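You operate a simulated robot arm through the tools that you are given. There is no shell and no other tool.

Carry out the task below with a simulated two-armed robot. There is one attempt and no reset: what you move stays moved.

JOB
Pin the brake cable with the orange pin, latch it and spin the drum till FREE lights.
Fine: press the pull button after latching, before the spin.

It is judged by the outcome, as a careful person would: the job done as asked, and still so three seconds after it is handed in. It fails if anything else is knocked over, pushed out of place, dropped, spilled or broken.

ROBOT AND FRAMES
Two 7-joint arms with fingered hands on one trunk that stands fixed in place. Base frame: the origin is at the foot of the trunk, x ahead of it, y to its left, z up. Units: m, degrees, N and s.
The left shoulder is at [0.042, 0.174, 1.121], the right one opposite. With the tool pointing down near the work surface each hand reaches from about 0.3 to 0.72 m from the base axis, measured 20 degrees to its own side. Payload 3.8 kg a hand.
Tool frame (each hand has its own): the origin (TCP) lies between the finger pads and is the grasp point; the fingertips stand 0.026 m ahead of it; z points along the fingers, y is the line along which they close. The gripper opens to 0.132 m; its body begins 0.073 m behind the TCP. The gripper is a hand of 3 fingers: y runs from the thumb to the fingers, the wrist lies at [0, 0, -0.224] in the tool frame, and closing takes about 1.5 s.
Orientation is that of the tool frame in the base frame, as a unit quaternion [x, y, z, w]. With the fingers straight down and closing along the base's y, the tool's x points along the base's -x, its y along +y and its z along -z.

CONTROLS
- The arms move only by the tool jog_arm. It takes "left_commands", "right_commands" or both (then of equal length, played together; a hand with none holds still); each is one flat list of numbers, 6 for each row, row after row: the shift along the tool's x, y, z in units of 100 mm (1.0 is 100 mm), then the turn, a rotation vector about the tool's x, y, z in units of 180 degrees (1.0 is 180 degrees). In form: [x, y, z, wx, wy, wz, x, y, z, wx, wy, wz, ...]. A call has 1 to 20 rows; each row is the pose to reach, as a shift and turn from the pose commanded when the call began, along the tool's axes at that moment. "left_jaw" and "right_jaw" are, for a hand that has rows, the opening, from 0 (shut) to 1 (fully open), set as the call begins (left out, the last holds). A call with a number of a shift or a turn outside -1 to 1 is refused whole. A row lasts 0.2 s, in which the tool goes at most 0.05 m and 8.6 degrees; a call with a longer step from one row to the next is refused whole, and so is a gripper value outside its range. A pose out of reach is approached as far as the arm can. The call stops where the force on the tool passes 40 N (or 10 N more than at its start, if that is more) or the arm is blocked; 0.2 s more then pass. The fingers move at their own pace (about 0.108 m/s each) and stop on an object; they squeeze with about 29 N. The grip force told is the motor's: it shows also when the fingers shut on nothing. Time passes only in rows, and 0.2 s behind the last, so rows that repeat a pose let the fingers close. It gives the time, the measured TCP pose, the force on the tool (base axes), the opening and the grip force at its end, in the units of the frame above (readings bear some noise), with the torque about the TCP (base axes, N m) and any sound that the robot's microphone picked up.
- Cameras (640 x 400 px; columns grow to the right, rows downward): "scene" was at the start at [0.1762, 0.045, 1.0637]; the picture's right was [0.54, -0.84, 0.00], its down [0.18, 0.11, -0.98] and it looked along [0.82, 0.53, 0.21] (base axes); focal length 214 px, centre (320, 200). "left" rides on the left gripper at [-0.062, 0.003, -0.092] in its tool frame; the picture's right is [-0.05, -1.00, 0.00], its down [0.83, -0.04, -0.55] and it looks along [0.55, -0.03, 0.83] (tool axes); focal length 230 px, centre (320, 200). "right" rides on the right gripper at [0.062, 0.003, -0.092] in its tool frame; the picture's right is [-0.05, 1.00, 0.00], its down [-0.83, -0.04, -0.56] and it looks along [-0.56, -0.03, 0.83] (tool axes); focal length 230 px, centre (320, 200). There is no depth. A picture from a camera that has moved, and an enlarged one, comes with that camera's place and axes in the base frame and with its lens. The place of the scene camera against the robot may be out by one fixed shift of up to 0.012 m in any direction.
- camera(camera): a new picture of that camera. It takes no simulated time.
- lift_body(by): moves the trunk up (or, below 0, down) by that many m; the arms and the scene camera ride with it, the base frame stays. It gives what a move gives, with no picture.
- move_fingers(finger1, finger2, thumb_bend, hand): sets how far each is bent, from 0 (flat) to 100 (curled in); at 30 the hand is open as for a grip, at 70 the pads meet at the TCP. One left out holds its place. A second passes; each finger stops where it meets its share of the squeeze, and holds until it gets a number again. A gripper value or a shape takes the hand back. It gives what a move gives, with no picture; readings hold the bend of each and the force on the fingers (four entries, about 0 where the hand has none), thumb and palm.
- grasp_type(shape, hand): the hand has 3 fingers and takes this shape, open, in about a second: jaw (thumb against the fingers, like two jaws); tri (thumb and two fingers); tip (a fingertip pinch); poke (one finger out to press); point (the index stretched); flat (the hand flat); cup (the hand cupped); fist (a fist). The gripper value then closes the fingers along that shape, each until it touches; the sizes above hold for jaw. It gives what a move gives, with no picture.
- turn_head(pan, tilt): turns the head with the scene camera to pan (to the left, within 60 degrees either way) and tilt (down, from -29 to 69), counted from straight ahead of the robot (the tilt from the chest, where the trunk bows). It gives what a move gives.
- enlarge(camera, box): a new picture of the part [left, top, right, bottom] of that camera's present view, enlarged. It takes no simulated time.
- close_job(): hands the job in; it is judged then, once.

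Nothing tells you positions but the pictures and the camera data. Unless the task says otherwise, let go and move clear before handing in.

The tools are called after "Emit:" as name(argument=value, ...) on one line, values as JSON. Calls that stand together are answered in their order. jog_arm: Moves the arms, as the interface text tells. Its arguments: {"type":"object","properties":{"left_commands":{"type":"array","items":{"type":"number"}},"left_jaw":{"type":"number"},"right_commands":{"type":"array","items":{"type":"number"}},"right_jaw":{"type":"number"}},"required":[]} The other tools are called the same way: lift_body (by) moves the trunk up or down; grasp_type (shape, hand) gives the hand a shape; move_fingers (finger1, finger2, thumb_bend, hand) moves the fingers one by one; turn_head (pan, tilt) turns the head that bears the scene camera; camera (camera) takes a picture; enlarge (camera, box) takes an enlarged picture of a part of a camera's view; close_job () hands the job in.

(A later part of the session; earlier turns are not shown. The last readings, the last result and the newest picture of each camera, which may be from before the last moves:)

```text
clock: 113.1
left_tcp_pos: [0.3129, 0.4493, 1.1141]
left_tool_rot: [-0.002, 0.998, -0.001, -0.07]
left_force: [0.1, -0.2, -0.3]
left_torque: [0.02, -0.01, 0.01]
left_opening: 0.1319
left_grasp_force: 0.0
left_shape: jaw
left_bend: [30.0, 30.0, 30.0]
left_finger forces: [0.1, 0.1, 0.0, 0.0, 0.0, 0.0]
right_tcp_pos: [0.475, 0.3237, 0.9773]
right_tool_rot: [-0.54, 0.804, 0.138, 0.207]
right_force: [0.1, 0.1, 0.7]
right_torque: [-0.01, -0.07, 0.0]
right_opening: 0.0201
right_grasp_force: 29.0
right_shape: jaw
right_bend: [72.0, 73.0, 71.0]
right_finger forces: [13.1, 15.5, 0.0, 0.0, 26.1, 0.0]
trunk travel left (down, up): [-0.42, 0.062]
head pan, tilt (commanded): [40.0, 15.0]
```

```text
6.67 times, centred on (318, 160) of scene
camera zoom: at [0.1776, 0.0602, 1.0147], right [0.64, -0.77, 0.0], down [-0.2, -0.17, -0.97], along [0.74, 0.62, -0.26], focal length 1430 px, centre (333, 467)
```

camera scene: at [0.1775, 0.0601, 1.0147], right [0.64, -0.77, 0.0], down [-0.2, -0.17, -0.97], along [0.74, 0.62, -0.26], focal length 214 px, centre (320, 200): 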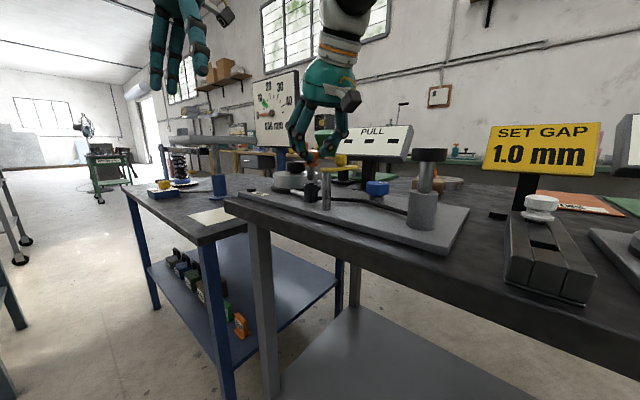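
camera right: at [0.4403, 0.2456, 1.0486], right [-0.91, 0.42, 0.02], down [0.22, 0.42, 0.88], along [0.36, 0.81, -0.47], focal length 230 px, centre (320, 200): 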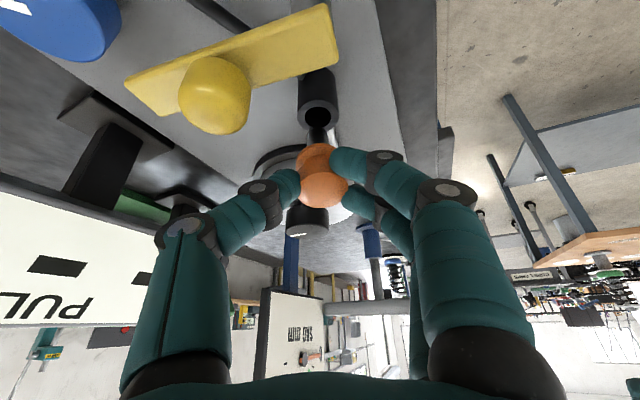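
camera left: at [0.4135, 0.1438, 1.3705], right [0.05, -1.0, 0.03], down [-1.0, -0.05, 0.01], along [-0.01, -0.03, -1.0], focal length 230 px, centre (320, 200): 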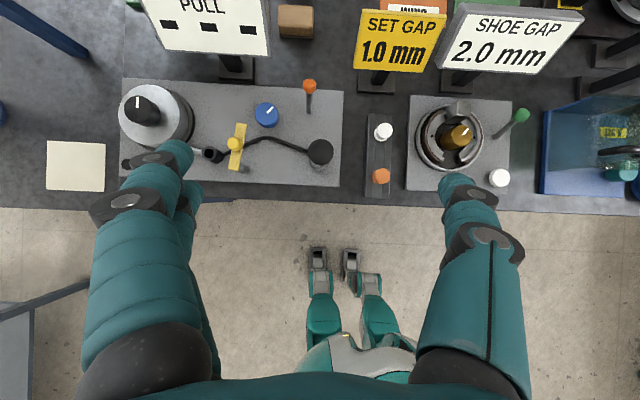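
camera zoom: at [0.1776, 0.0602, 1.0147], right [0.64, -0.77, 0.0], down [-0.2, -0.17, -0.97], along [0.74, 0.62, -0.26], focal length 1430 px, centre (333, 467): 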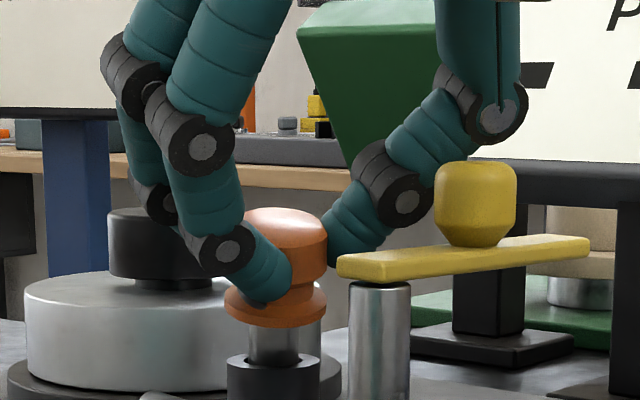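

Emit:
jog_arm(right_commands=[0.01, 0, 0.029, 0, 0, 0, 0.021, 0, 0.058, 0, 0, 0, 0.021, 0, 0.058, 0, 0, 0])

Emit:
enlarge(camera="scene", box=[270, 130, 366, 190])

```text
clock: 113.9
left_tcp_pos: [0.3137, 0.4482, 1.1153]
left_tool_rot: [-0.001, 0.998, -0.001, -0.068]
left_force: [0.4, 0.0, 0.5]
left_torque: [0.02, -0.02, -0.06]
left_opening: 0.1321
left_grasp_force: 0.0
left_shape: jaw
left_bend: [30.0, 30.0, 30.0]
left_finger forces: [0.0, 0.1, 0.1, 0.0, 0.0, 0.0]
right_tcp_pos: [0.4742, 0.3249, 0.9742]
right_tool_rot: [-0.539, 0.804, 0.138, 0.208]
right_force: [2.6, -0.2, 16.8]
right_torque: [0.13, -0.08, -0.01]
right_opening: 0.0205
right_grasp_force: 29.2
right_shape: jaw
right_bend: [72.0, 73.0, 71.0]
right_finger forces: [12.8, 16.0, 0.1, 0.1, 29.2, 0.0]
trunk travel left (down, up): [-0.42, 0.062]
head pan, tilt (commanded): [40.0, 15.0]
```

```text
6.67 times, centred on (318, 160) of scene
camera zoom: at [0.1769, 0.0595, 1.0151], right [0.64, -0.77, 0.0], down [-0.2, -0.17, -0.97], along [0.74, 0.62, -0.26], focal length 1430 px, centre (333, 467)
```

zoom: 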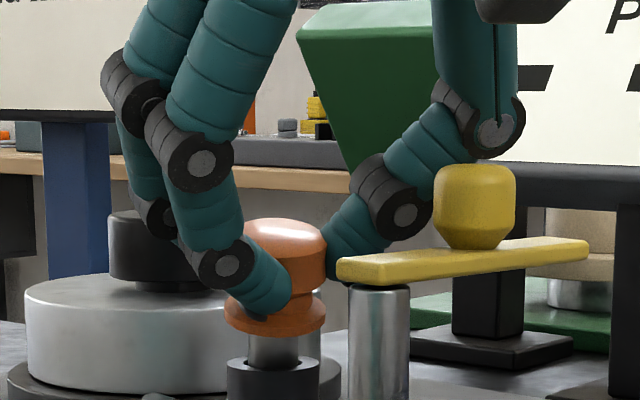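

It's ~17 mm in and starting to bind because of the pin's tilt. I'll move the hand forward a few millimetres to stand the pin upright in the hole.

Emit:
jog_arm(right_commands=[-0.02, 0, 0.0, 0, 0, 0, -0.048, 0, 0.014, 0, 0, 0, -0.048, 0, 0.014, 0, 0, 0])

Emit:
enlarge(camera="scene", box=[270, 130, 366, 190])

Emit:
enlarge(camera="right", box=[240, 80, 400, 180])

```text
clock: 114.7
left_tcp_pos: [0.3145, 0.4492, 1.1148]
left_tool_rot: [-0.001, 0.998, -0.001, -0.07]
left_force: [-0.2, 1.2, 0.0]
left_torque: [0.04, 0.02, 0.04]
left_opening: 0.132
left_grasp_force: 0.1
left_shape: jaw
left_bend: [30.0, 30.0, 30.0]
left_finger forces: [0.0, 0.1, 0.0, 0.0, 0.1, 0.0]
right_tcp_pos: [0.4759, 0.328, 0.9712]
right_tool_rot: [-0.54, 0.805, 0.138, 0.205]
right_force: [0.7, -5.1, 6.3]
right_torque: [-0.16, 0.01, -0.02]
right_opening: 0.0201
right_grasp_force: 28.9
right_shape: jaw
right_bend: [72.0, 73.0, 71.0]
right_finger forces: [20.5, 15.9, 0.1, 0.1, 29.5, 0.1]
trunk travel left (down, up): [-0.42, 0.062]
head pan, tilt (commanded): [40.0, 15.0]
```

```text
6.67 times, centred on (318, 160) of scene
camera zoom: at [0.1773, 0.0595, 1.0147], right [0.64, -0.77, 0.0], down [-0.2, -0.17, -0.97], along [0.74, 0.62, -0.26], focal length 1430 px, centre (333, 467)
```

zoom: 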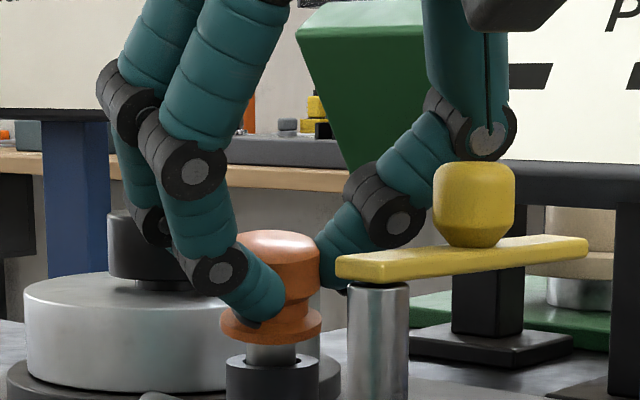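

```text
4.00 times, centred on (320, 130) of right
camera zoom: at [0.435, 0.2381, 1.024], right [-0.91, 0.42, 0.02], down [0.22, 0.41, 0.88], along [0.36, 0.81, -0.47], focal length 920 px, centre (320, 480)
```

zoom: 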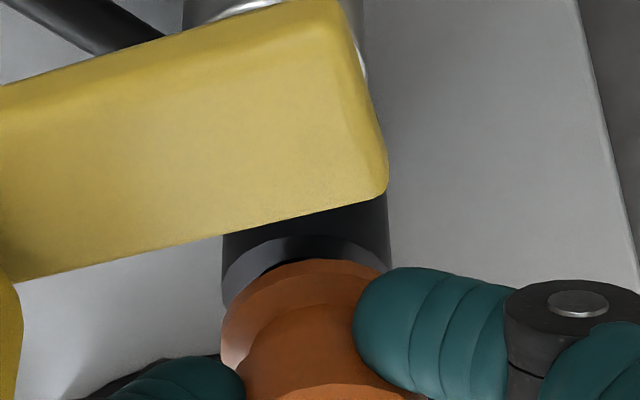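

Emit:
jog_arm(right_commands=[0.003, 0, 0.026, 0, 0, 0, 0.007, 0, 0.053, 0, 0, 0, 0.007, 0, 0.053, 0, 0, 0])

Emit:
enlarge(camera="scene", box=[270, 130, 366, 190])

```text
clock: 115.5
left_tcp_pos: [0.3139, 0.4491, 1.1153]
left_tool_rot: [-0.002, 0.998, -0.002, -0.07]
left_force: [0.9, -0.1, 0.3]
left_torque: [0.0, -0.01, -0.01]
left_opening: 0.1321
left_grasp_force: 0.1
left_shape: jaw
left_bend: [30.0, 30.0, 30.0]
left_finger forces: [0.0, 0.0, 0.1, 0.1, 0.1, 0.0]
right_tcp_pos: [0.4765, 0.3289, 0.9668]
right_tool_rot: [-0.54, 0.804, 0.138, 0.207]
right_force: [-0.8, -6.1, 9.0]
right_torque: [-0.27, 0.14, 0.0]
right_opening: 0.0196
right_grasp_force: 29.3
right_shape: jaw
right_bend: [72.0, 73.0, 71.0]
right_finger forces: [24.0, 16.3, 0.0, 0.0, 29.6, 0.0]
trunk travel left (down, up): [-0.42, 0.062]
head pan, tilt (commanded): [40.0, 15.0]
```

```text
6.67 times, centred on (318, 160) of scene
camera zoom: at [0.1769, 0.0593, 1.0149], right [0.64, -0.77, 0.0], down [-0.2, -0.17, -0.97], along [0.74, 0.62, -0.26], focal length 1430 px, centre (333, 467)
```

zoom: 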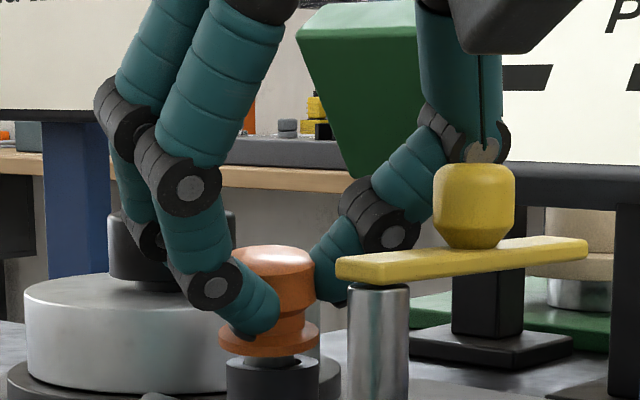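

Nearly seated (~6 mm left). One more small step down.

Emit:
jog_arm(right_commands=[0.008, 0, 0.022, 0, 0, 0, 0.016, 0, 0.044, 0, 0, 0, 0.016, 0, 0.044, 0, 0, 0])

Emit:
enlarge(camera="scene", box=[270, 130, 366, 190])

```text
clock: 116.3
left_tcp_pos: [0.3132, 0.4482, 1.1151]
left_tool_rot: [-0.002, 0.998, -0.001, -0.07]
left_force: [0.1, 0.8, 0.0]
left_torque: [0.0, -0.01, -0.03]
left_opening: 0.1318
left_grasp_force: 0.0
left_shape: jaw
left_bend: [30.0, 30.0, 30.0]
left_finger forces: [0.1, 0.1, 0.0, 0.0, 0.1, 0.0]
right_tcp_pos: [0.4767, 0.3298, 0.9637]
right_tool_rot: [-0.54, 0.804, 0.139, 0.206]
right_force: [-0.9, -1.8, 6.2]
right_torque: [-0.22, 0.14, -0.04]
right_opening: 0.0193
right_grasp_force: 28.7
right_shape: jaw
right_bend: [72.0, 72.0, 71.0]
right_finger forces: [20.5, 15.6, 0.0, 0.0, 27.6, 0.1]
trunk travel left (down, up): [-0.42, 0.062]
head pan, tilt (commanded): [40.0, 15.0]
```

```text
6.67 times, centred on (318, 160) of scene
camera zoom: at [0.1772, 0.0598, 1.0148], right [0.64, -0.77, 0.0], down [-0.2, -0.17, -0.97], along [0.74, 0.62, -0.26], focal length 1430 px, centre (333, 467)
```

zoom: 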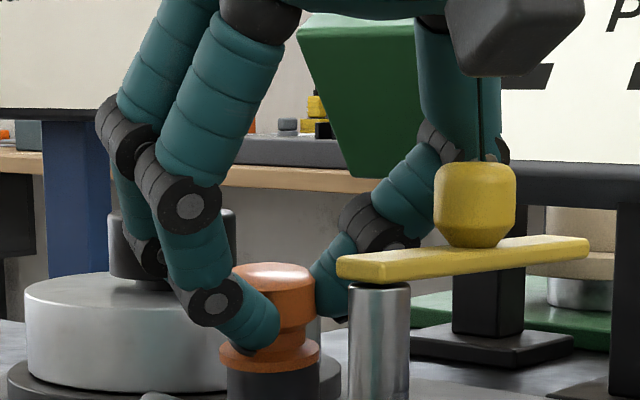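

The flange appears to be sitting on the eye. Releasing gently with a moderate opening.

Emit:
jog_arm(right_commands=[0, 0, 0, 0, 0, 0, 0, 0, 0, 0, 0, 0, 0, 0, 0, 0, 0, 0, 0, 0, 0, 0, 0, 0, 0, 0, 0, 0, 0, 0], right_jaw=0.42)

Emit:
enlarge(camera="scene", box=[270, 130, 366, 190])

Emit:
enlarge(camera="right", box=[200, 80, 440, 230])

```text
clock: 117.5
left_tcp_pos: [0.3137, 0.4497, 1.1133]
left_tool_rot: [-0.002, 0.998, -0.001, -0.07]
left_force: [0.6, 0.3, 0.1]
left_torque: [0.01, 0.02, 0.03]
left_opening: 0.1319
left_grasp_force: 0.0
left_shape: jaw
left_bend: [30.0, 30.0, 30.0]
left_finger forces: [0.0, 0.1, 0.0, 0.2, 0.1, 0.1]
right_tcp_pos: [0.4766, 0.3304, 0.9625]
right_tool_rot: [-0.541, 0.804, 0.138, 0.205]
right_force: [0.1, -1.0, 0.0]
right_torque: [-0.02, 0.0, -0.02]
right_opening: 0.0548
right_grasp_force: 0.2
right_shape: jaw
right_bend: [73.0, 73.0, 70.0]
right_finger forces: [0.0, 0.0, 0.1, 0.0, 0.0, 0.1]
trunk travel left (down, up): [-0.42, 0.062]
head pan, tilt (commanded): [40.0, 15.0]
```

```text
6.67 times, centred on (318, 160) of scene
camera zoom: at [0.1775, 0.0602, 1.0147], right [0.64, -0.77, 0.0], down [-0.2, -0.17, -0.97], along [0.74, 0.62, -0.26], focal length 1430 px, centre (333, 467)
```

zoom: 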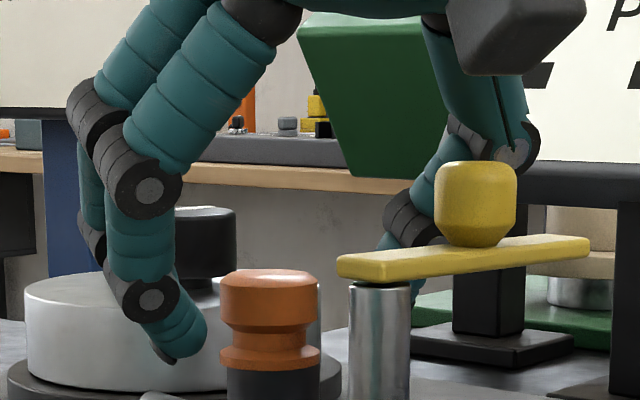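

```text
2.67 times, centred on (320, 155) of right
camera zoom: at [0.4364, 0.2412, 1.0153], right [-0.91, 0.42, 0.02], down [0.21, 0.41, 0.89], along [0.36, 0.81, -0.46], focal length 614 px, centre (320, 320)
```

zoom: 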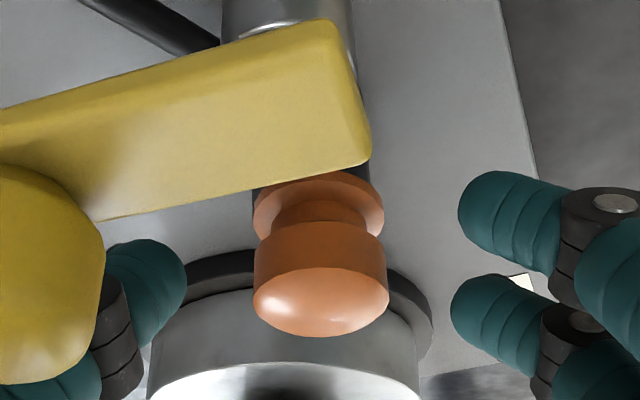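

The pin stands fully seated in the eye. Raising the right hand straight up and clear.

Emit:
jog_arm(right_commands=[-0.1, 0, -0.18, 0, 0, 0, -0.2, 0, -0.36, 0, 0, 0, -0.3, 0, -0.54, 0, 0, 0, -0.4, 0, -0.73, 0, 0, 0, -0.48, 0, -0.878, 0, 0, 0])

Emit:
enlarge(camera="scene", box=[230, 90, 430, 215])

Emit:
camera(camera="right")

```text
clock: 118.7
left_tcp_pos: [0.3136, 0.4483, 1.1149]
left_tool_rot: [-0.001, 0.998, -0.001, -0.07]
left_force: [1.2, 0.7, 0.3]
left_torque: [0.01, 0.01, -0.03]
left_opening: 0.132
left_grasp_force: 0.1
left_shape: jaw
left_bend: [30.0, 30.0, 30.0]
left_finger forces: [0.0, 0.0, 0.1, 0.0, 0.0, 0.1]
right_tcp_pos: [0.4774, 0.3311, 1.0624]
right_tool_rot: [-0.541, 0.804, 0.138, 0.206]
right_force: [-0.1, 0.5, 0.1]
right_torque: [0.04, 0.0, -0.01]
right_opening: 0.055
right_grasp_force: 0.0
right_shape: jaw
right_bend: [73.0, 73.0, 70.0]
right_finger forces: [0.1, 0.0, 0.1, 0.0, 0.0, 0.0]
trunk travel left (down, up): [-0.42, 0.062]
head pan, tilt (commanded): [40.0, 15.0]
```

```text
3.20 times, centred on (330, 152) of scene
camera zoom: at [0.1773, 0.0602, 1.0147], right [0.64, -0.77, 0.0], down [-0.2, -0.17, -0.97], along [0.74, 0.62, -0.26], focal length 686 px, centre (288, 352)
```

zoom: 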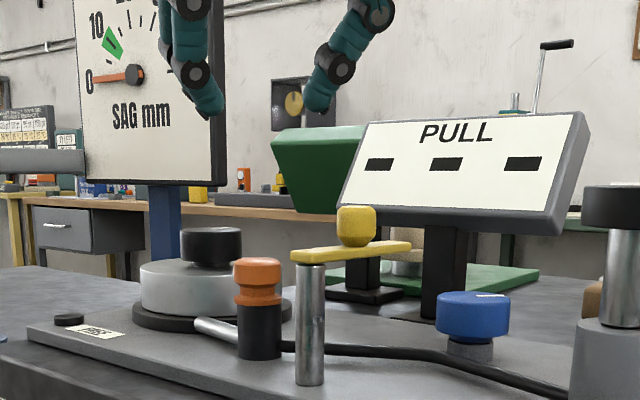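

```text
taken
camera right: at [0.4374, 0.2414, 1.1151], right [-0.91, 0.42, 0.02], down [0.21, 0.41, 0.89], along [0.36, 0.81, -0.46], focal length 230 px, centre (320, 200)
```

right: 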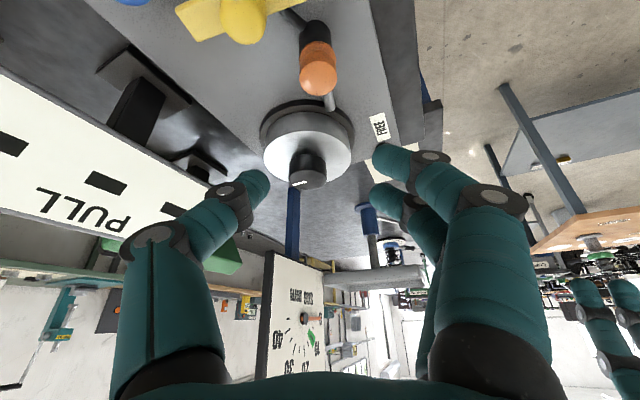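

Pin placed. Next is the latch: swing the yellow bar counter-clockwise about its post (pivot ≈ (0.460, 0.2855)) over the pin; bar underside ≈ 0.958 clears the cap top ≈ 0.952. I'll position the right hand above the yellow knob and check.

Emit:
jog_arm(right_commands=[0.1, -0.12, -0.08, 0, 0, 0, 0.25, -0.24, -0.16, 0, 0, 0, 0.42, -0.36, -0.23, 0, 0, 0, 0.42, -0.36, -0.23, 0, 0, 0])

Emit:
camera(camera="right")

Emit:
enlarge(camera="right", box=[220, 40, 420, 165])

```text
clock: 119.7
left_tcp_pos: [0.3142, 0.4502, 1.1148]
left_tool_rot: [-0.002, 0.998, -0.001, -0.069]
left_force: [0.0, 0.7, 0.9]
left_torque: [-0.03, 0.01, -0.03]
left_opening: 0.1321
left_grasp_force: 0.1
left_shape: jaw
left_bend: [30.0, 30.0, 30.0]
left_finger forces: [0.0, 0.0, 0.1, 0.0, 0.1, 0.0]
right_tcp_pos: [0.4918, 0.273, 1.0616]
right_tool_rot: [-0.539, 0.805, 0.138, 0.206]
right_force: [0.7, 0.5, 0.1]
right_torque: [-0.02, 0.0, -0.01]
right_opening: 0.0548
right_grasp_force: 0.0
right_shape: jaw
right_bend: [73.0, 73.0, 70.0]
right_finger forces: [0.0, 0.1, 0.1, 0.1, 0.0, 0.0]
trunk travel left (down, up): [-0.42, 0.062]
head pan, tilt (commanded): [40.0, 15.0]
```

```text
taken
camera right: at [0.4507, 0.184, 1.1139], right [-0.91, 0.42, 0.02], down [0.21, 0.41, 0.89], along [0.36, 0.81, -0.46], focal length 230 px, centre (320, 200)
```

right: 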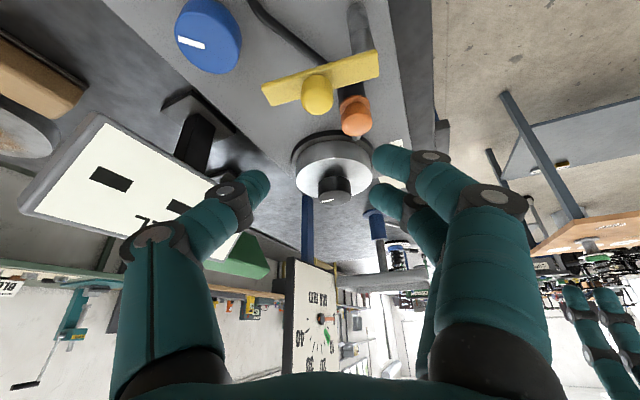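

```text
3.20 times, centred on (320, 102) of right
camera zoom: at [0.4507, 0.184, 1.1139], right [-0.91, 0.42, 0.02], down [0.21, 0.41, 0.89], along [0.36, 0.81, -0.46], focal length 736 px, centre (320, 512)
```

zoom: 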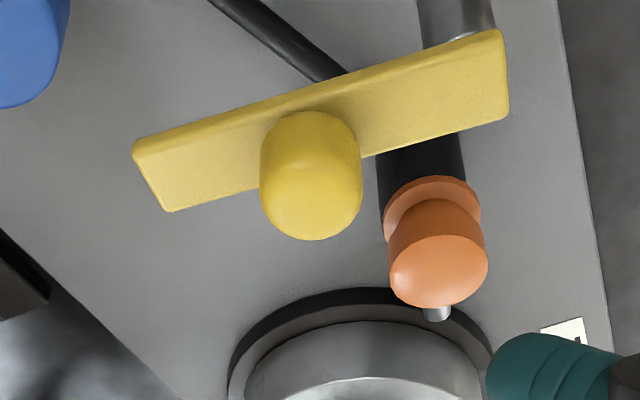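

Knob is at ≈ (0.4955, 0.282), centred between thumb and fingers. Descending around it.

Emit:
jog_arm(right_commands=[0.1, 0, 0.19, 0, 0, 0, 0.2, 0, 0.38, 0, 0, 0, 0.302, 0, 0.574, 0, 0, 0, 0.302, 0, 0.574, 0, 0, 0])

Emit:
enlarge(camera="right", box=[220, 80, 420, 205])

Emit:
enlarge(camera="scene", box=[270, 110, 398, 190])

```text
clock: 120.7
left_tcp_pos: [0.3138, 0.4485, 1.115]
left_tool_rot: [-0.002, 0.998, -0.001, -0.07]
left_force: [0.3, 0.6, 0.4]
left_torque: [0.05, 0.01, 0.0]
left_opening: 0.1323
left_grasp_force: 0.1
left_shape: jaw
left_bend: [30.0, 30.0, 30.0]
left_finger forces: [0.0, 0.1, 0.0, 0.0, 0.1, 0.1]
right_tcp_pos: [0.4916, 0.2739, 0.9987]
right_tool_rot: [-0.54, 0.804, 0.137, 0.207]
right_force: [0.9, -0.4, 0.1]
right_torque: [0.03, 0.01, 0.03]
right_opening: 0.0548
right_grasp_force: 0.1
right_shape: jaw
right_bend: [73.0, 73.0, 70.0]
right_finger forces: [0.1, 0.0, 0.0, 0.0, 0.0, 0.0]
trunk travel left (down, up): [-0.42, 0.062]
head pan, tilt (commanded): [40.0, 15.0]
```

```text
3.20 times, centred on (320, 142) of right
camera zoom: at [0.4508, 0.1854, 1.0504], right [-0.91, 0.42, 0.02], down [0.21, 0.41, 0.89], along [0.36, 0.81, -0.46], focal length 736 px, centre (320, 384)
```

zoom: 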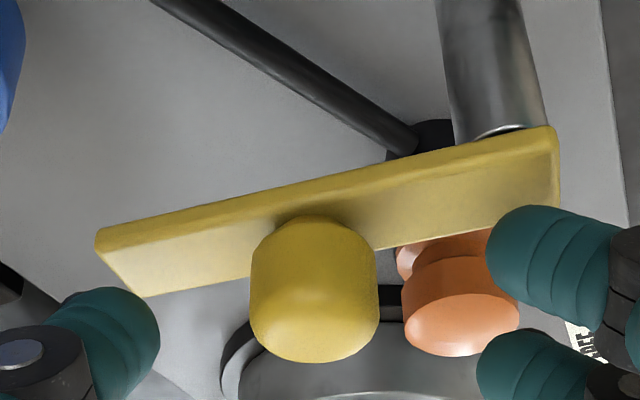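

```text
5.00 times, centred on (334, 150) of scene
camera zoom: at [0.1773, 0.0601, 1.0148], right [0.64, -0.77, 0.0], down [-0.2, -0.17, -0.97], along [0.74, 0.62, -0.26], focal length 1072 px, centre (250, 450)
```

zoom: 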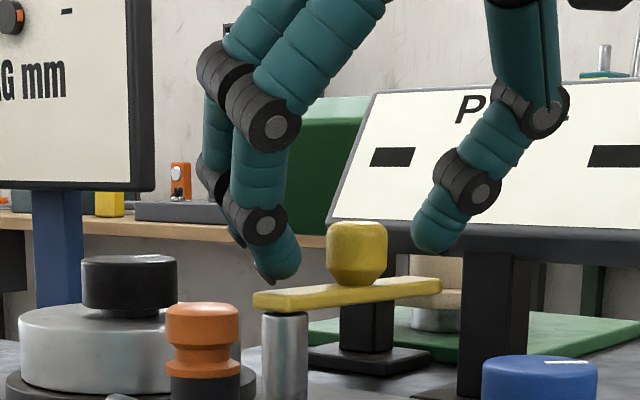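

Well placed around the knob. Closing on it.

Emit:
jog_arm(right_commands=[0, 0, -0.01, 0, 0, 0, 0, 0, -0.01, 0, 0, 0, 0, 0, -0.01, 0, 0, 0, 0, 0, -0.01, 0, 0, 0, 0, 0, -0.01, 0, 0, 0, 0, 0, -0.01, 0, 0, 0], right_jaw=0.05)

Emit:
enlarge(camera="right", box=[220, 80, 420, 205])

Emit:
enlarge(camera="scene", box=[270, 110, 398, 190])

```text
clock: 122.1
left_tcp_pos: [0.3145, 0.4491, 1.1141]
left_tool_rot: [-0.002, 0.998, -0.001, -0.069]
left_force: [-0.1, -0.3, -0.2]
left_torque: [0.01, 0.0, 0.04]
left_opening: 0.1321
left_grasp_force: 0.1
left_shape: jaw
left_bend: [30.0, 30.0, 30.0]
left_finger forces: [0.0, 0.0, 0.0, 0.1, 0.0, 0.1]
right_tcp_pos: [0.494, 0.2745, 1.0003]
right_tool_rot: [-0.54, 0.804, 0.138, 0.206]
right_force: [8.1, 3.8, 2.8]
right_torque: [0.13, -0.04, -0.09]
right_opening: 0.008
right_grasp_force: 28.9
right_shape: jaw
right_bend: [72.0, 72.0, 70.0]
right_finger forces: [16.5, 17.1, 0.0, 0.0, 27.4, 0.0]
trunk travel left (down, up): [-0.42, 0.062]
head pan, tilt (commanded): [40.0, 15.0]
```

```text
3.20 times, centred on (320, 142) of right
camera zoom: at [0.4523, 0.1849, 1.0516], right [-0.91, 0.42, 0.02], down [0.21, 0.41, 0.89], along [0.36, 0.81, -0.46], focal length 736 px, centre (320, 384)
```

zoom: 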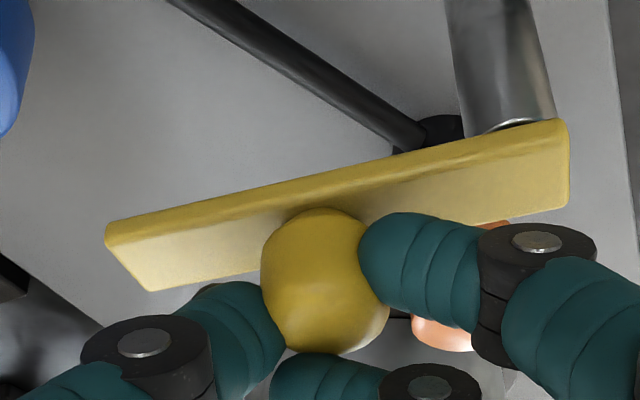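

```text
5.00 times, centred on (334, 150) of scene
camera zoom: at [0.1781, 0.0604, 1.0146], right [0.64, -0.77, 0.0], down [-0.2, -0.17, -0.97], along [0.74, 0.62, -0.26], focal length 1072 px, centre (250, 450)
```

zoom: 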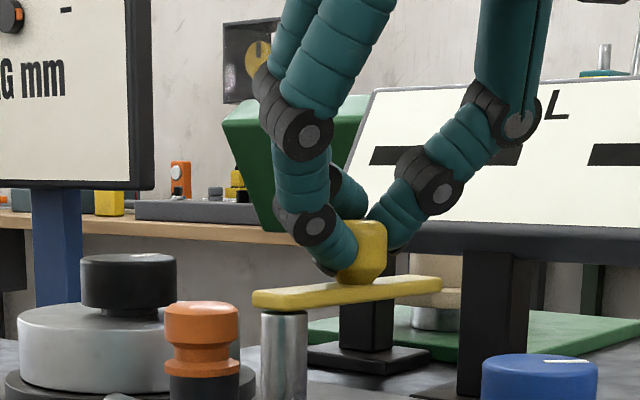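

Gripped the latch knob. Swinging it along its arc counter-clockwise, first part.

Emit:
jog_arm(right_commands=[-0.04, 0.02, 0.02, 0, 0, 0, -0.078, 0.039, 0.043, 0, 0, 0, -0.11, 0.07, 0.06, 0, 0, 0, -0.141, 0.099, 0.077, 0, 0, 0, -0.166, 0.137, 0.09, 0, 0, 0, -0.188, 0.175, 0.103, 0, 0, 0])

Emit:
enlarge(camera="scene", box=[250, 110, 378, 190])

Emit:
enlarge(camera="right", box=[220, 80, 420, 205])

```text
clock: 123.5
left_tcp_pos: [0.3156, 0.4486, 1.1151]
left_tool_rot: [-0.002, 0.998, -0.001, -0.07]
left_force: [0.4, 0.3, 0.5]
left_torque: [-0.01, -0.02, 0.0]
left_opening: 0.1319
left_grasp_force: 0.0
left_shape: jaw
left_bend: [30.0, 30.0, 30.0]
left_finger forces: [0.1, 0.0, 0.0, 0.0, 0.0, 0.0]
right_tcp_pos: [0.487, 0.2995, 0.9991]
right_tool_rot: [-0.539, 0.805, 0.138, 0.208]
right_force: [16.9, -3.3, 3.8]
right_torque: [-0.08, -0.31, 0.36]
right_opening: 0.0071
right_grasp_force: 29.2
right_shape: jaw
right_bend: [74.0, 73.0, 70.0]
right_finger forces: [24.0, 0.0, 0.0, 0.1, 43.1, 0.0]
trunk travel left (down, up): [-0.42, 0.062]
head pan, tilt (commanded): [40.0, 15.0]
```

```text
5.00 times, centred on (314, 150) of scene
camera zoom: at [0.1786, 0.0597, 1.0146], right [0.64, -0.77, 0.0], down [-0.2, -0.17, -0.97], along [0.74, 0.62, -0.26], focal length 1072 px, centre (350, 450)
```

zoom: 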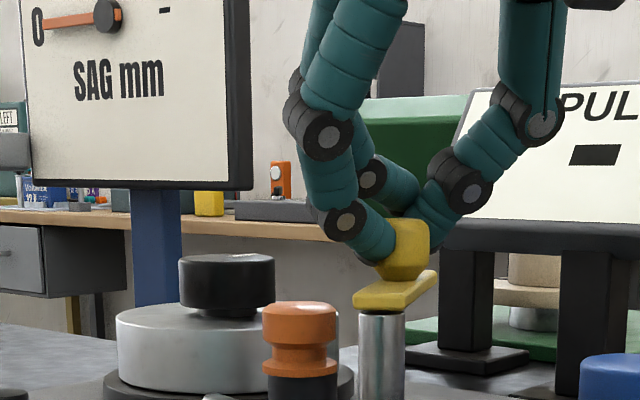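

```text
3.20 times, centred on (320, 142) of right
camera zoom: at [0.4458, 0.2106, 1.0516], right [-0.91, 0.42, 0.02], down [0.21, 0.41, 0.89], along [0.36, 0.81, -0.46], focal length 736 px, centre (320, 384)
```

zoom: 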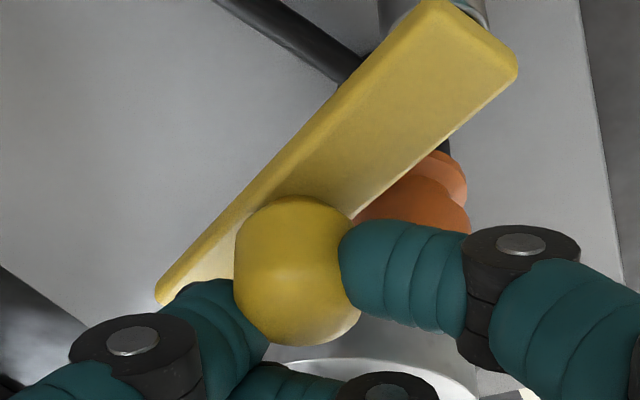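

The bar is swinging well (~38°). Continuing to bring it over the pin.

Emit:
jog_arm(right_commands=[-0.025, 0.042, 0.012, 0, 0, 0, -0.04, 0.084, 0.022, 0, 0, 0, -0.045, 0.125, 0.024, 0, 0, 0, -0.048, 0.167, 0.026, 0, 0, 0])

Emit:
enlarge(camera="scene", box=[250, 110, 378, 190])

Emit:
enlarge(camera="right", box=[220, 80, 420, 205])

```text
clock: 124.5
left_tcp_pos: [0.3163, 0.4509, 1.1122]
left_tool_rot: [-0.001, 0.997, -0.002, -0.071]
left_force: [0.3, 0.9, -0.9]
left_torque: [-0.01, 0.04, 0.01]
left_opening: 0.1318
left_grasp_force: 0.0
left_shape: jaw
left_bend: [30.0, 30.0, 30.0]
left_finger forces: [0.1, 0.0, 0.0, 0.0, 0.1, 0.1]
right_tcp_pos: [0.4761, 0.3135, 1.0012]
right_tool_rot: [-0.538, 0.805, 0.138, 0.21]
right_force: [28.8, 14.6, 11.0]
right_torque: [0.28, -0.56, 0.48]
right_opening: 0.0071
right_grasp_force: 29.4
right_shape: jaw
right_bend: [74.0, 73.0, 70.0]
right_finger forces: [14.7, 0.1, 0.1, 0.1, 51.4, 0.0]
trunk travel left (down, up): [-0.42, 0.062]
head pan, tilt (commanded): [40.0, 15.0]
```

```text
5.00 times, centred on (314, 150) of scene
camera zoom: at [0.1798, 0.0616, 1.0143], right [0.64, -0.77, 0.0], down [-0.2, -0.17, -0.97], along [0.74, 0.62, -0.26], focal length 1072 px, centre (350, 450)
```

zoom: 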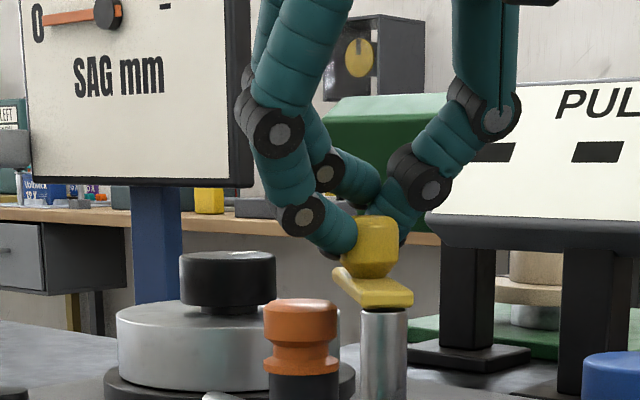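

```text
3.20 times, centred on (320, 142) of right
camera zoom: at [0.4351, 0.2242, 1.0515], right [-0.91, 0.42, 0.02], down [0.21, 0.41, 0.89], along [0.37, 0.81, -0.46], focal length 736 px, centre (320, 384)
```

zoom: 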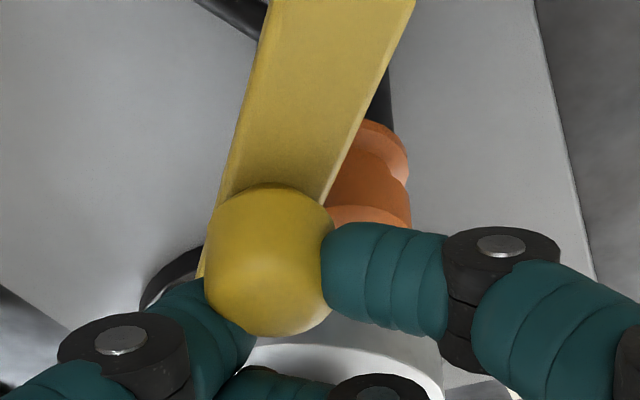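

The bar is almost over the pin; the radial force shows my arc is slightly tight. I'll finish the swing with a slightly wider radius.

Emit:
jog_arm(right_commands=[-0.03, 0.02, 0.015, 0, 0, 0, -0.03, 0.05, 0.016, 0, 0, 0, -0.029, 0.078, 0.016, 0, 0, 0])

Emit:
enlarge(camera="scene", box=[250, 110, 378, 190])

Emit:
enlarge(camera="right", box=[220, 80, 420, 205])

```text
clock: 125.3
left_tcp_pos: [0.3158, 0.451, 1.1128]
left_tool_rot: [-0.002, 0.997, -0.002, -0.071]
left_force: [-0.5, -0.2, 0.2]
left_torque: [-0.01, -0.01, 0.04]
left_opening: 0.1319
left_grasp_force: 0.0
left_shape: jaw
left_bend: [30.0, 30.0, 30.0]
left_finger forces: [0.0, 0.0, 0.1, 0.0, 0.0, 0.1]
right_tcp_pos: [0.4672, 0.3224, 1.0004]
right_tool_rot: [-0.54, 0.803, 0.141, 0.21]
right_force: [23.1, 24.7, 14.4]
right_torque: [0.36, -0.46, 0.61]
right_opening: 0.0059
right_grasp_force: 28.7
right_shape: jaw
right_bend: [74.0, 73.0, 70.0]
right_finger forces: [16.9, 0.0, 0.1, 0.1, 54.6, 0.0]
trunk travel left (down, up): [-0.42, 0.062]
head pan, tilt (commanded): [40.0, 15.0]
```

```text
5.00 times, centred on (314, 150) of scene
camera zoom: at [0.1792, 0.062, 1.0144], right [0.64, -0.77, 0.0], down [-0.2, -0.17, -0.97], along [0.74, 0.62, -0.26], focal length 1072 px, centre (350, 450)
```

zoom: 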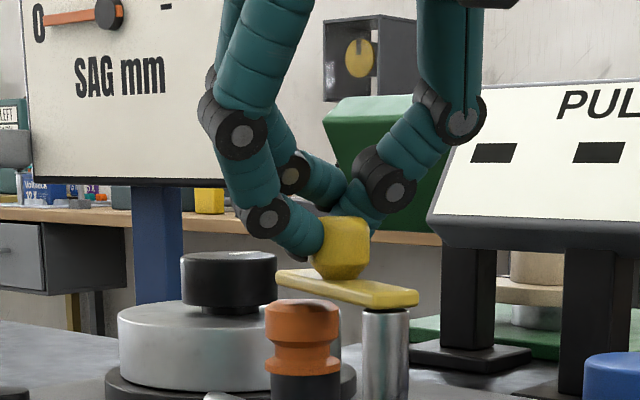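

```text
3.20 times, centred on (320, 142) of right
camera zoom: at [0.4262, 0.2322, 1.0509], right [-0.91, 0.42, 0.03], down [0.21, 0.4, 0.89], along [0.36, 0.81, -0.46], focal length 736 px, centre (320, 384)
```

zoom: 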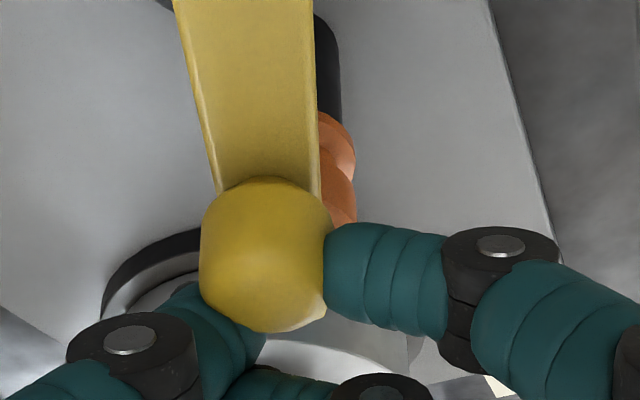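

Bar is now over the pin cap, needing only ~5° more to centre. One more small tangential move with outward relief.

Emit:
jog_arm(right_commands=[-0.045, 0.01, 0.025, 0, 0, 0, -0.056, 0.056, 0.031, 0, 0, 0, -0.056, 0.056, 0.031, 0, 0, 0])

Emit:
enlarge(camera="scene", box=[250, 110, 378, 190])

Emit:
enlarge(camera="right", box=[220, 80, 420, 205])

```text
clock: 126.1
left_tcp_pos: [0.3154, 0.4486, 1.1123]
left_tool_rot: [-0.002, 0.998, 0.0, -0.07]
left_force: [-0.6, 0.2, -0.1]
left_torque: [0.01, -0.01, 0.0]
left_opening: 0.1319
left_grasp_force: 0.1
left_shape: jaw
left_bend: [30.0, 30.0, 30.0]
left_finger forces: [0.1, 0.1, 0.0, 0.1, 0.0, 0.0]
right_tcp_pos: [0.4669, 0.325, 0.9987]
right_tool_rot: [-0.539, 0.805, 0.137, 0.207]
right_force: [19.4, 1.9, 9.5]
right_torque: [0.04, -0.31, 0.1]
right_opening: 0.0062
right_grasp_force: 29.2
right_shape: jaw
right_bend: [74.0, 73.0, 70.0]
right_finger forces: [11.8, 0.1, 0.0, 0.0, 36.8, 0.0]
trunk travel left (down, up): [-0.42, 0.062]
head pan, tilt (commanded): [40.0, 15.0]
```

```text
5.00 times, centred on (314, 150) of scene
camera zoom: at [0.1789, 0.06, 1.0144], right [0.64, -0.77, 0.0], down [-0.2, -0.17, -0.97], along [0.74, 0.62, -0.26], focal length 1072 px, centre (350, 450)
```

zoom: 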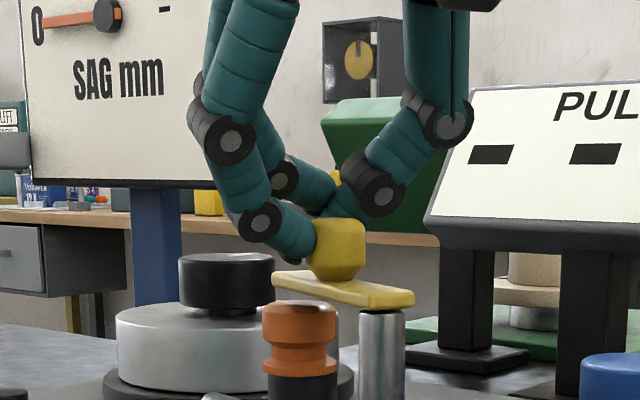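

```text
3.20 times, centred on (320, 142) of right
camera zoom: at [0.4247, 0.2354, 1.0508], right [-0.91, 0.42, 0.02], down [0.21, 0.41, 0.89], along [0.37, 0.81, -0.46], focal length 736 px, centre (320, 384)
```

zoom: 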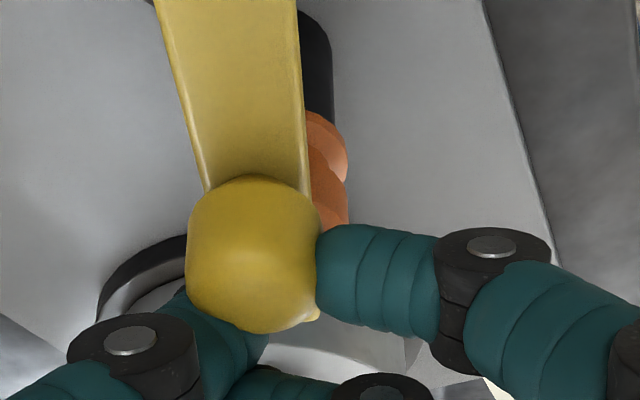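

Emit:
jog_arm(right_commands=[0, 0.03, 0, 0, 0, 0, -0.003, 0.06, 0.002, 0, 0, 0, -0.003, 0.06, 0.002, 0, 0, 0])

Emit:
enlarge(camera="right", box=[220, 80, 420, 205])

```text
clock: 126.9
left_tcp_pos: [0.3174, 0.4488, 1.1136]
left_tool_rot: [-0.001, 0.997, 0.0, -0.071]
left_force: [-0.2, 0.0, 0.0]
left_torque: [0.0, 0.0, 0.01]
left_opening: 0.1321
left_grasp_force: 0.1
left_shape: jaw
left_bend: [30.0, 30.0, 30.0]
left_finger forces: [0.0, 0.0, 0.0, 0.0, 0.0, 0.0]
right_tcp_pos: [0.4631, 0.3277, 0.9985]
right_tool_rot: [-0.538, 0.806, 0.136, 0.207]
right_force: [29.3, 5.6, 2.3]
right_torque: [0.06, -0.37, 0.25]
right_opening: 0.0057
right_grasp_force: 29.4
right_shape: jaw
right_bend: [74.0, 73.0, 70.0]
right_finger forces: [8.4, 0.0, 0.0, 0.1, 38.5, 0.1]
trunk travel left (down, up): [-0.42, 0.062]
head pan, tilt (commanded): [40.0, 15.0]
```

```text
3.20 times, centred on (320, 142) of right
camera zoom: at [0.4224, 0.2379, 1.0503], right [-0.9, 0.43, 0.02], down [0.21, 0.41, 0.89], along [0.37, 0.81, -0.46], focal length 736 px, centre (320, 384)
```

zoom: 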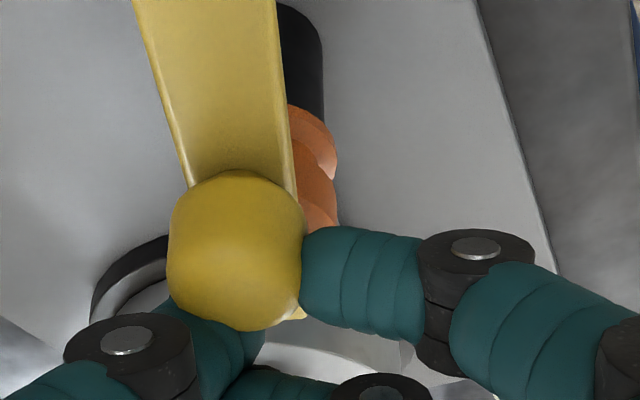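

Emit:
jog_arm(right_commands=[-0.01, 0.03, 0.005, 0, 0, 0, -0.012, 0.06, 0.006, 0, 0, 0, -0.012, 0.06, 0.006, 0, 0, 0])

Emit:
enlarge(camera="right", box=[220, 80, 420, 205])

Emit:
enlarge(camera="scene", box=[250, 110, 378, 190])

```text
clock: 127.7
left_tcp_pos: [0.3169, 0.4494, 1.1136]
left_tool_rot: [-0.002, 0.997, -0.001, -0.072]
left_force: [0.2, -0.3, 0.1]
left_torque: [-0.01, 0.01, 0.01]
left_opening: 0.132
left_grasp_force: 0.1
left_shape: jaw
left_bend: [30.0, 30.0, 30.0]
left_finger forces: [0.0, 0.0, 0.0, 0.0, 0.1, 0.1]
right_tcp_pos: [0.4613, 0.3298, 0.9992]
right_tool_rot: [-0.537, 0.806, 0.136, 0.21]
right_force: [32.3, 1.6, 1.1]
right_torque: [0.02, -0.44, 0.22]
right_opening: 0.0054
right_grasp_force: 29.0
right_shape: jaw
right_bend: [74.0, 73.0, 70.0]
right_finger forces: [4.5, 0.0, 0.0, 0.0, 29.8, 0.0]
trunk travel left (down, up): [-0.42, 0.062]
head pan, tilt (commanded): [40.0, 15.0]
```

```text
3.20 times, centred on (320, 142) of right
camera zoom: at [0.4194, 0.2411, 1.0506], right [-0.9, 0.43, 0.02], down [0.21, 0.41, 0.89], along [0.37, 0.81, -0.46], focal length 736 px, centre (320, 384)
```

zoom: 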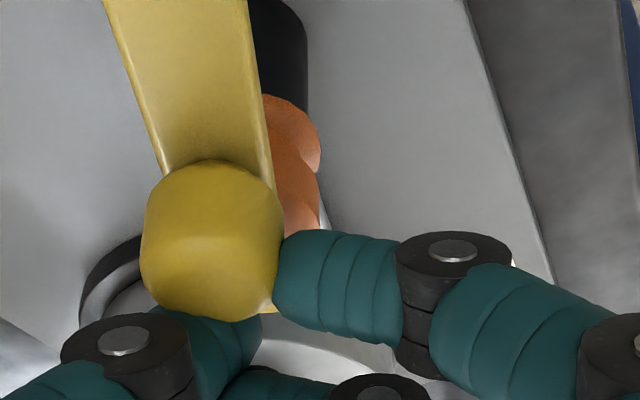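

```text
5.00 times, centred on (314, 150) of scene
camera zoom: at [0.1806, 0.0602, 1.0141], right [0.64, -0.77, 0.0], down [-0.2, -0.17, -0.97], along [0.74, 0.62, -0.26], focal length 1072 px, centre (350, 450)
```

zoom: 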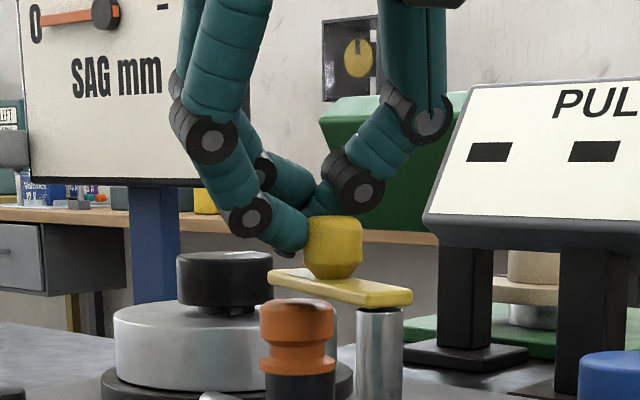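

The bar is over the pin and no longer moves with 30 N of push, so it's at its stop. Releasing the knob and lifting away.

Emit:
jog_arm(right_commands=[0, 0, 0, 0, 0, 0, 0, 0, 0, 0, 0, 0, 0, 0, 0, 0, 0, 0, 0, 0, 0, 0, 0, 0, 0, 0, 0, 0, 0, 0], right_jaw=0.45)

Emit:
enlarge(camera="right", box=[220, 80, 420, 205])

Emit:
enlarge(camera="scene", box=[250, 110, 378, 190])

```text
clock: 128.9
left_tcp_pos: [0.3137, 0.4489, 1.1148]
left_tool_rot: [-0.002, 0.998, -0.001, -0.07]
left_force: [-0.6, -0.6, -0.3]
left_torque: [-0.03, 0.0, 0.02]
left_opening: 0.132
left_grasp_force: 0.1
left_shape: jaw
left_bend: [30.0, 30.0, 30.0]
left_finger forces: [0.0, 0.0, 0.0, 0.1, 0.0, 0.1]
right_tcp_pos: [0.451, 0.3322, 0.9982]
right_tool_rot: [-0.54, 0.804, 0.138, 0.207]
right_force: [0.6, 0.8, 0.0]
right_torque: [0.02, 0.0, 0.0]
right_opening: 0.0585
right_grasp_force: 0.0
right_shape: jaw
right_bend: [73.0, 73.0, 70.0]
right_finger forces: [0.1, 0.0, 0.0, 0.0, 0.2, 0.0]
trunk travel left (down, up): [-0.42, 0.062]
head pan, tilt (commanded): [40.0, 15.0]
```

```text
3.20 times, centred on (320, 142) of right
camera zoom: at [0.411, 0.243, 1.0508], right [-0.91, 0.42, 0.02], down [0.21, 0.41, 0.89], along [0.36, 0.81, -0.46], focal length 736 px, centre (320, 384)
```

zoom: 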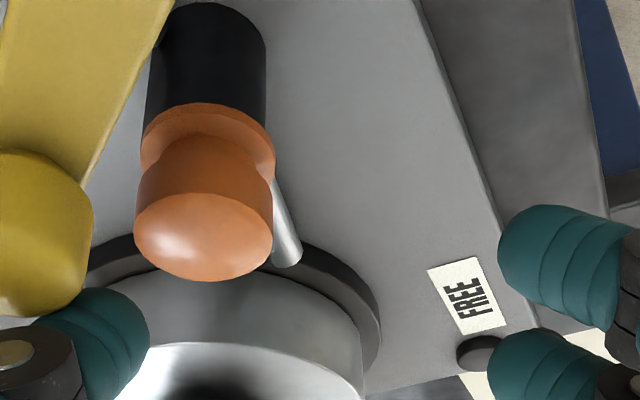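

```text
5.00 times, centred on (314, 150) of scene
camera zoom: at [0.1772, 0.0602, 1.0148], right [0.64, -0.77, 0.0], down [-0.2, -0.17, -0.97], along [0.74, 0.62, -0.26], focal length 1072 px, centre (350, 450)
```

zoom: 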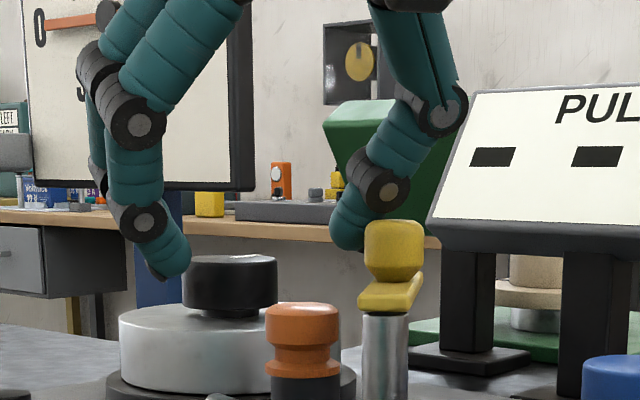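

The knob had slipped in my grip and, on release, the thumb swept it back to ~45°. The latch isn't spring-loaded; I'll lift off and redo the last part with a proper push.

Emit:
jog_arm(right_commands=[-0.06, 0, -0.11, 0, 0, 0, -0.12, 0, -0.22, 0, 0, 0, -0.2, 0, -0.37, 0, 0, 0, -0.288, 0, -0.527, 0, 0, 0])

Emit:
camera(camera="right")

Emit:
enlarge(camera="right", box=[220, 0, 420, 125])

Emit:
enlarge(camera="scene", box=[250, 110, 378, 190])

```text
clock: 129.9
left_tcp_pos: [0.3132, 0.4488, 1.114]
left_tool_rot: [-0.001, 0.998, 0.0, -0.071]
left_force: [-0.7, -0.2, -0.2]
left_torque: [0.0, 0.06, -0.02]
left_opening: 0.1319
left_grasp_force: 0.0
left_shape: jaw
left_bend: [30.0, 30.0, 30.0]
left_finger forces: [0.0, 0.0, 0.0, 0.1, 0.0, 0.1]
right_tcp_pos: [0.4509, 0.3325, 1.0588]
right_tool_rot: [-0.541, 0.804, 0.138, 0.206]
right_force: [-0.5, 0.7, 0.2]
right_torque: [0.02, 0.04, -0.02]
right_opening: 0.0587
right_grasp_force: 0.0
right_shape: jaw
right_bend: [73.0, 73.0, 70.0]
right_finger forces: [0.0, 0.0, 0.1, 0.0, 0.0, 0.0]
trunk travel left (down, up): [-0.42, 0.062]
head pan, tilt (commanded): [40.0, 15.0]
```

```text
taken
camera right: at [0.4105, 0.2429, 1.1107], right [-0.91, 0.42, 0.02], down [0.21, 0.41, 0.89], along [0.36, 0.81, -0.46], focal length 230 px, centre (320, 200)
```

right: 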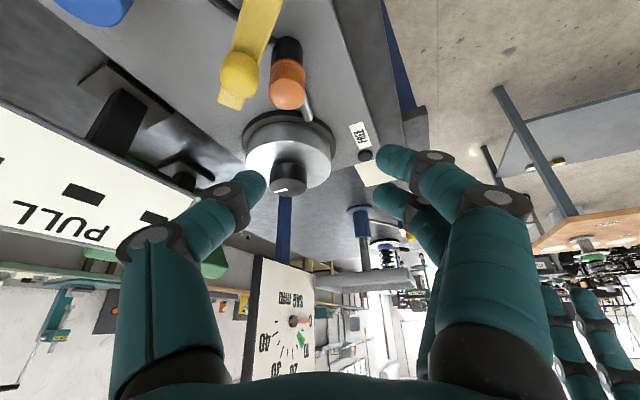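

```text
3.20 times, centred on (320, 62) of right
camera zoom: at [0.4105, 0.2429, 1.1107], right [-0.91, 0.42, 0.02], down [0.21, 0.41, 0.89], along [0.36, 0.81, -0.46], focal length 736 px, centre (320, 640)
```

zoom: 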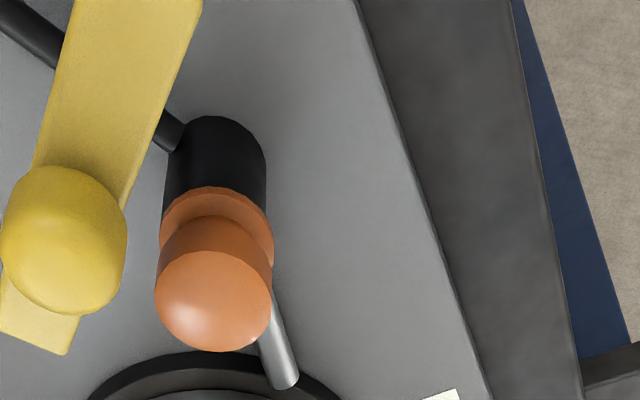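

```text
5.00 times, centred on (314, 150) of scene
camera zoom: at [0.1773, 0.0602, 1.0148], right [0.64, -0.77, 0.0], down [-0.2, -0.17, -0.97], along [0.74, 0.62, -0.26], focal length 1072 px, centre (350, 450)
```

zoom: 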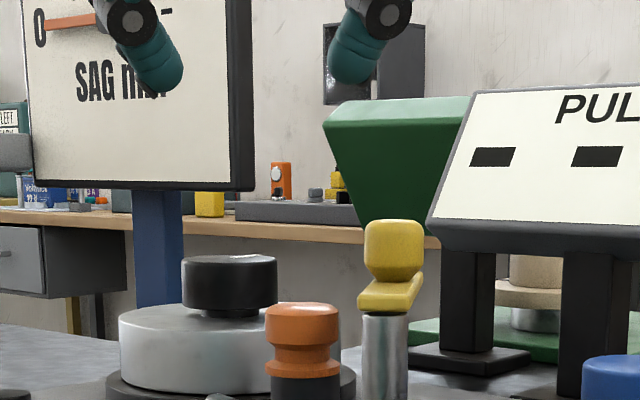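

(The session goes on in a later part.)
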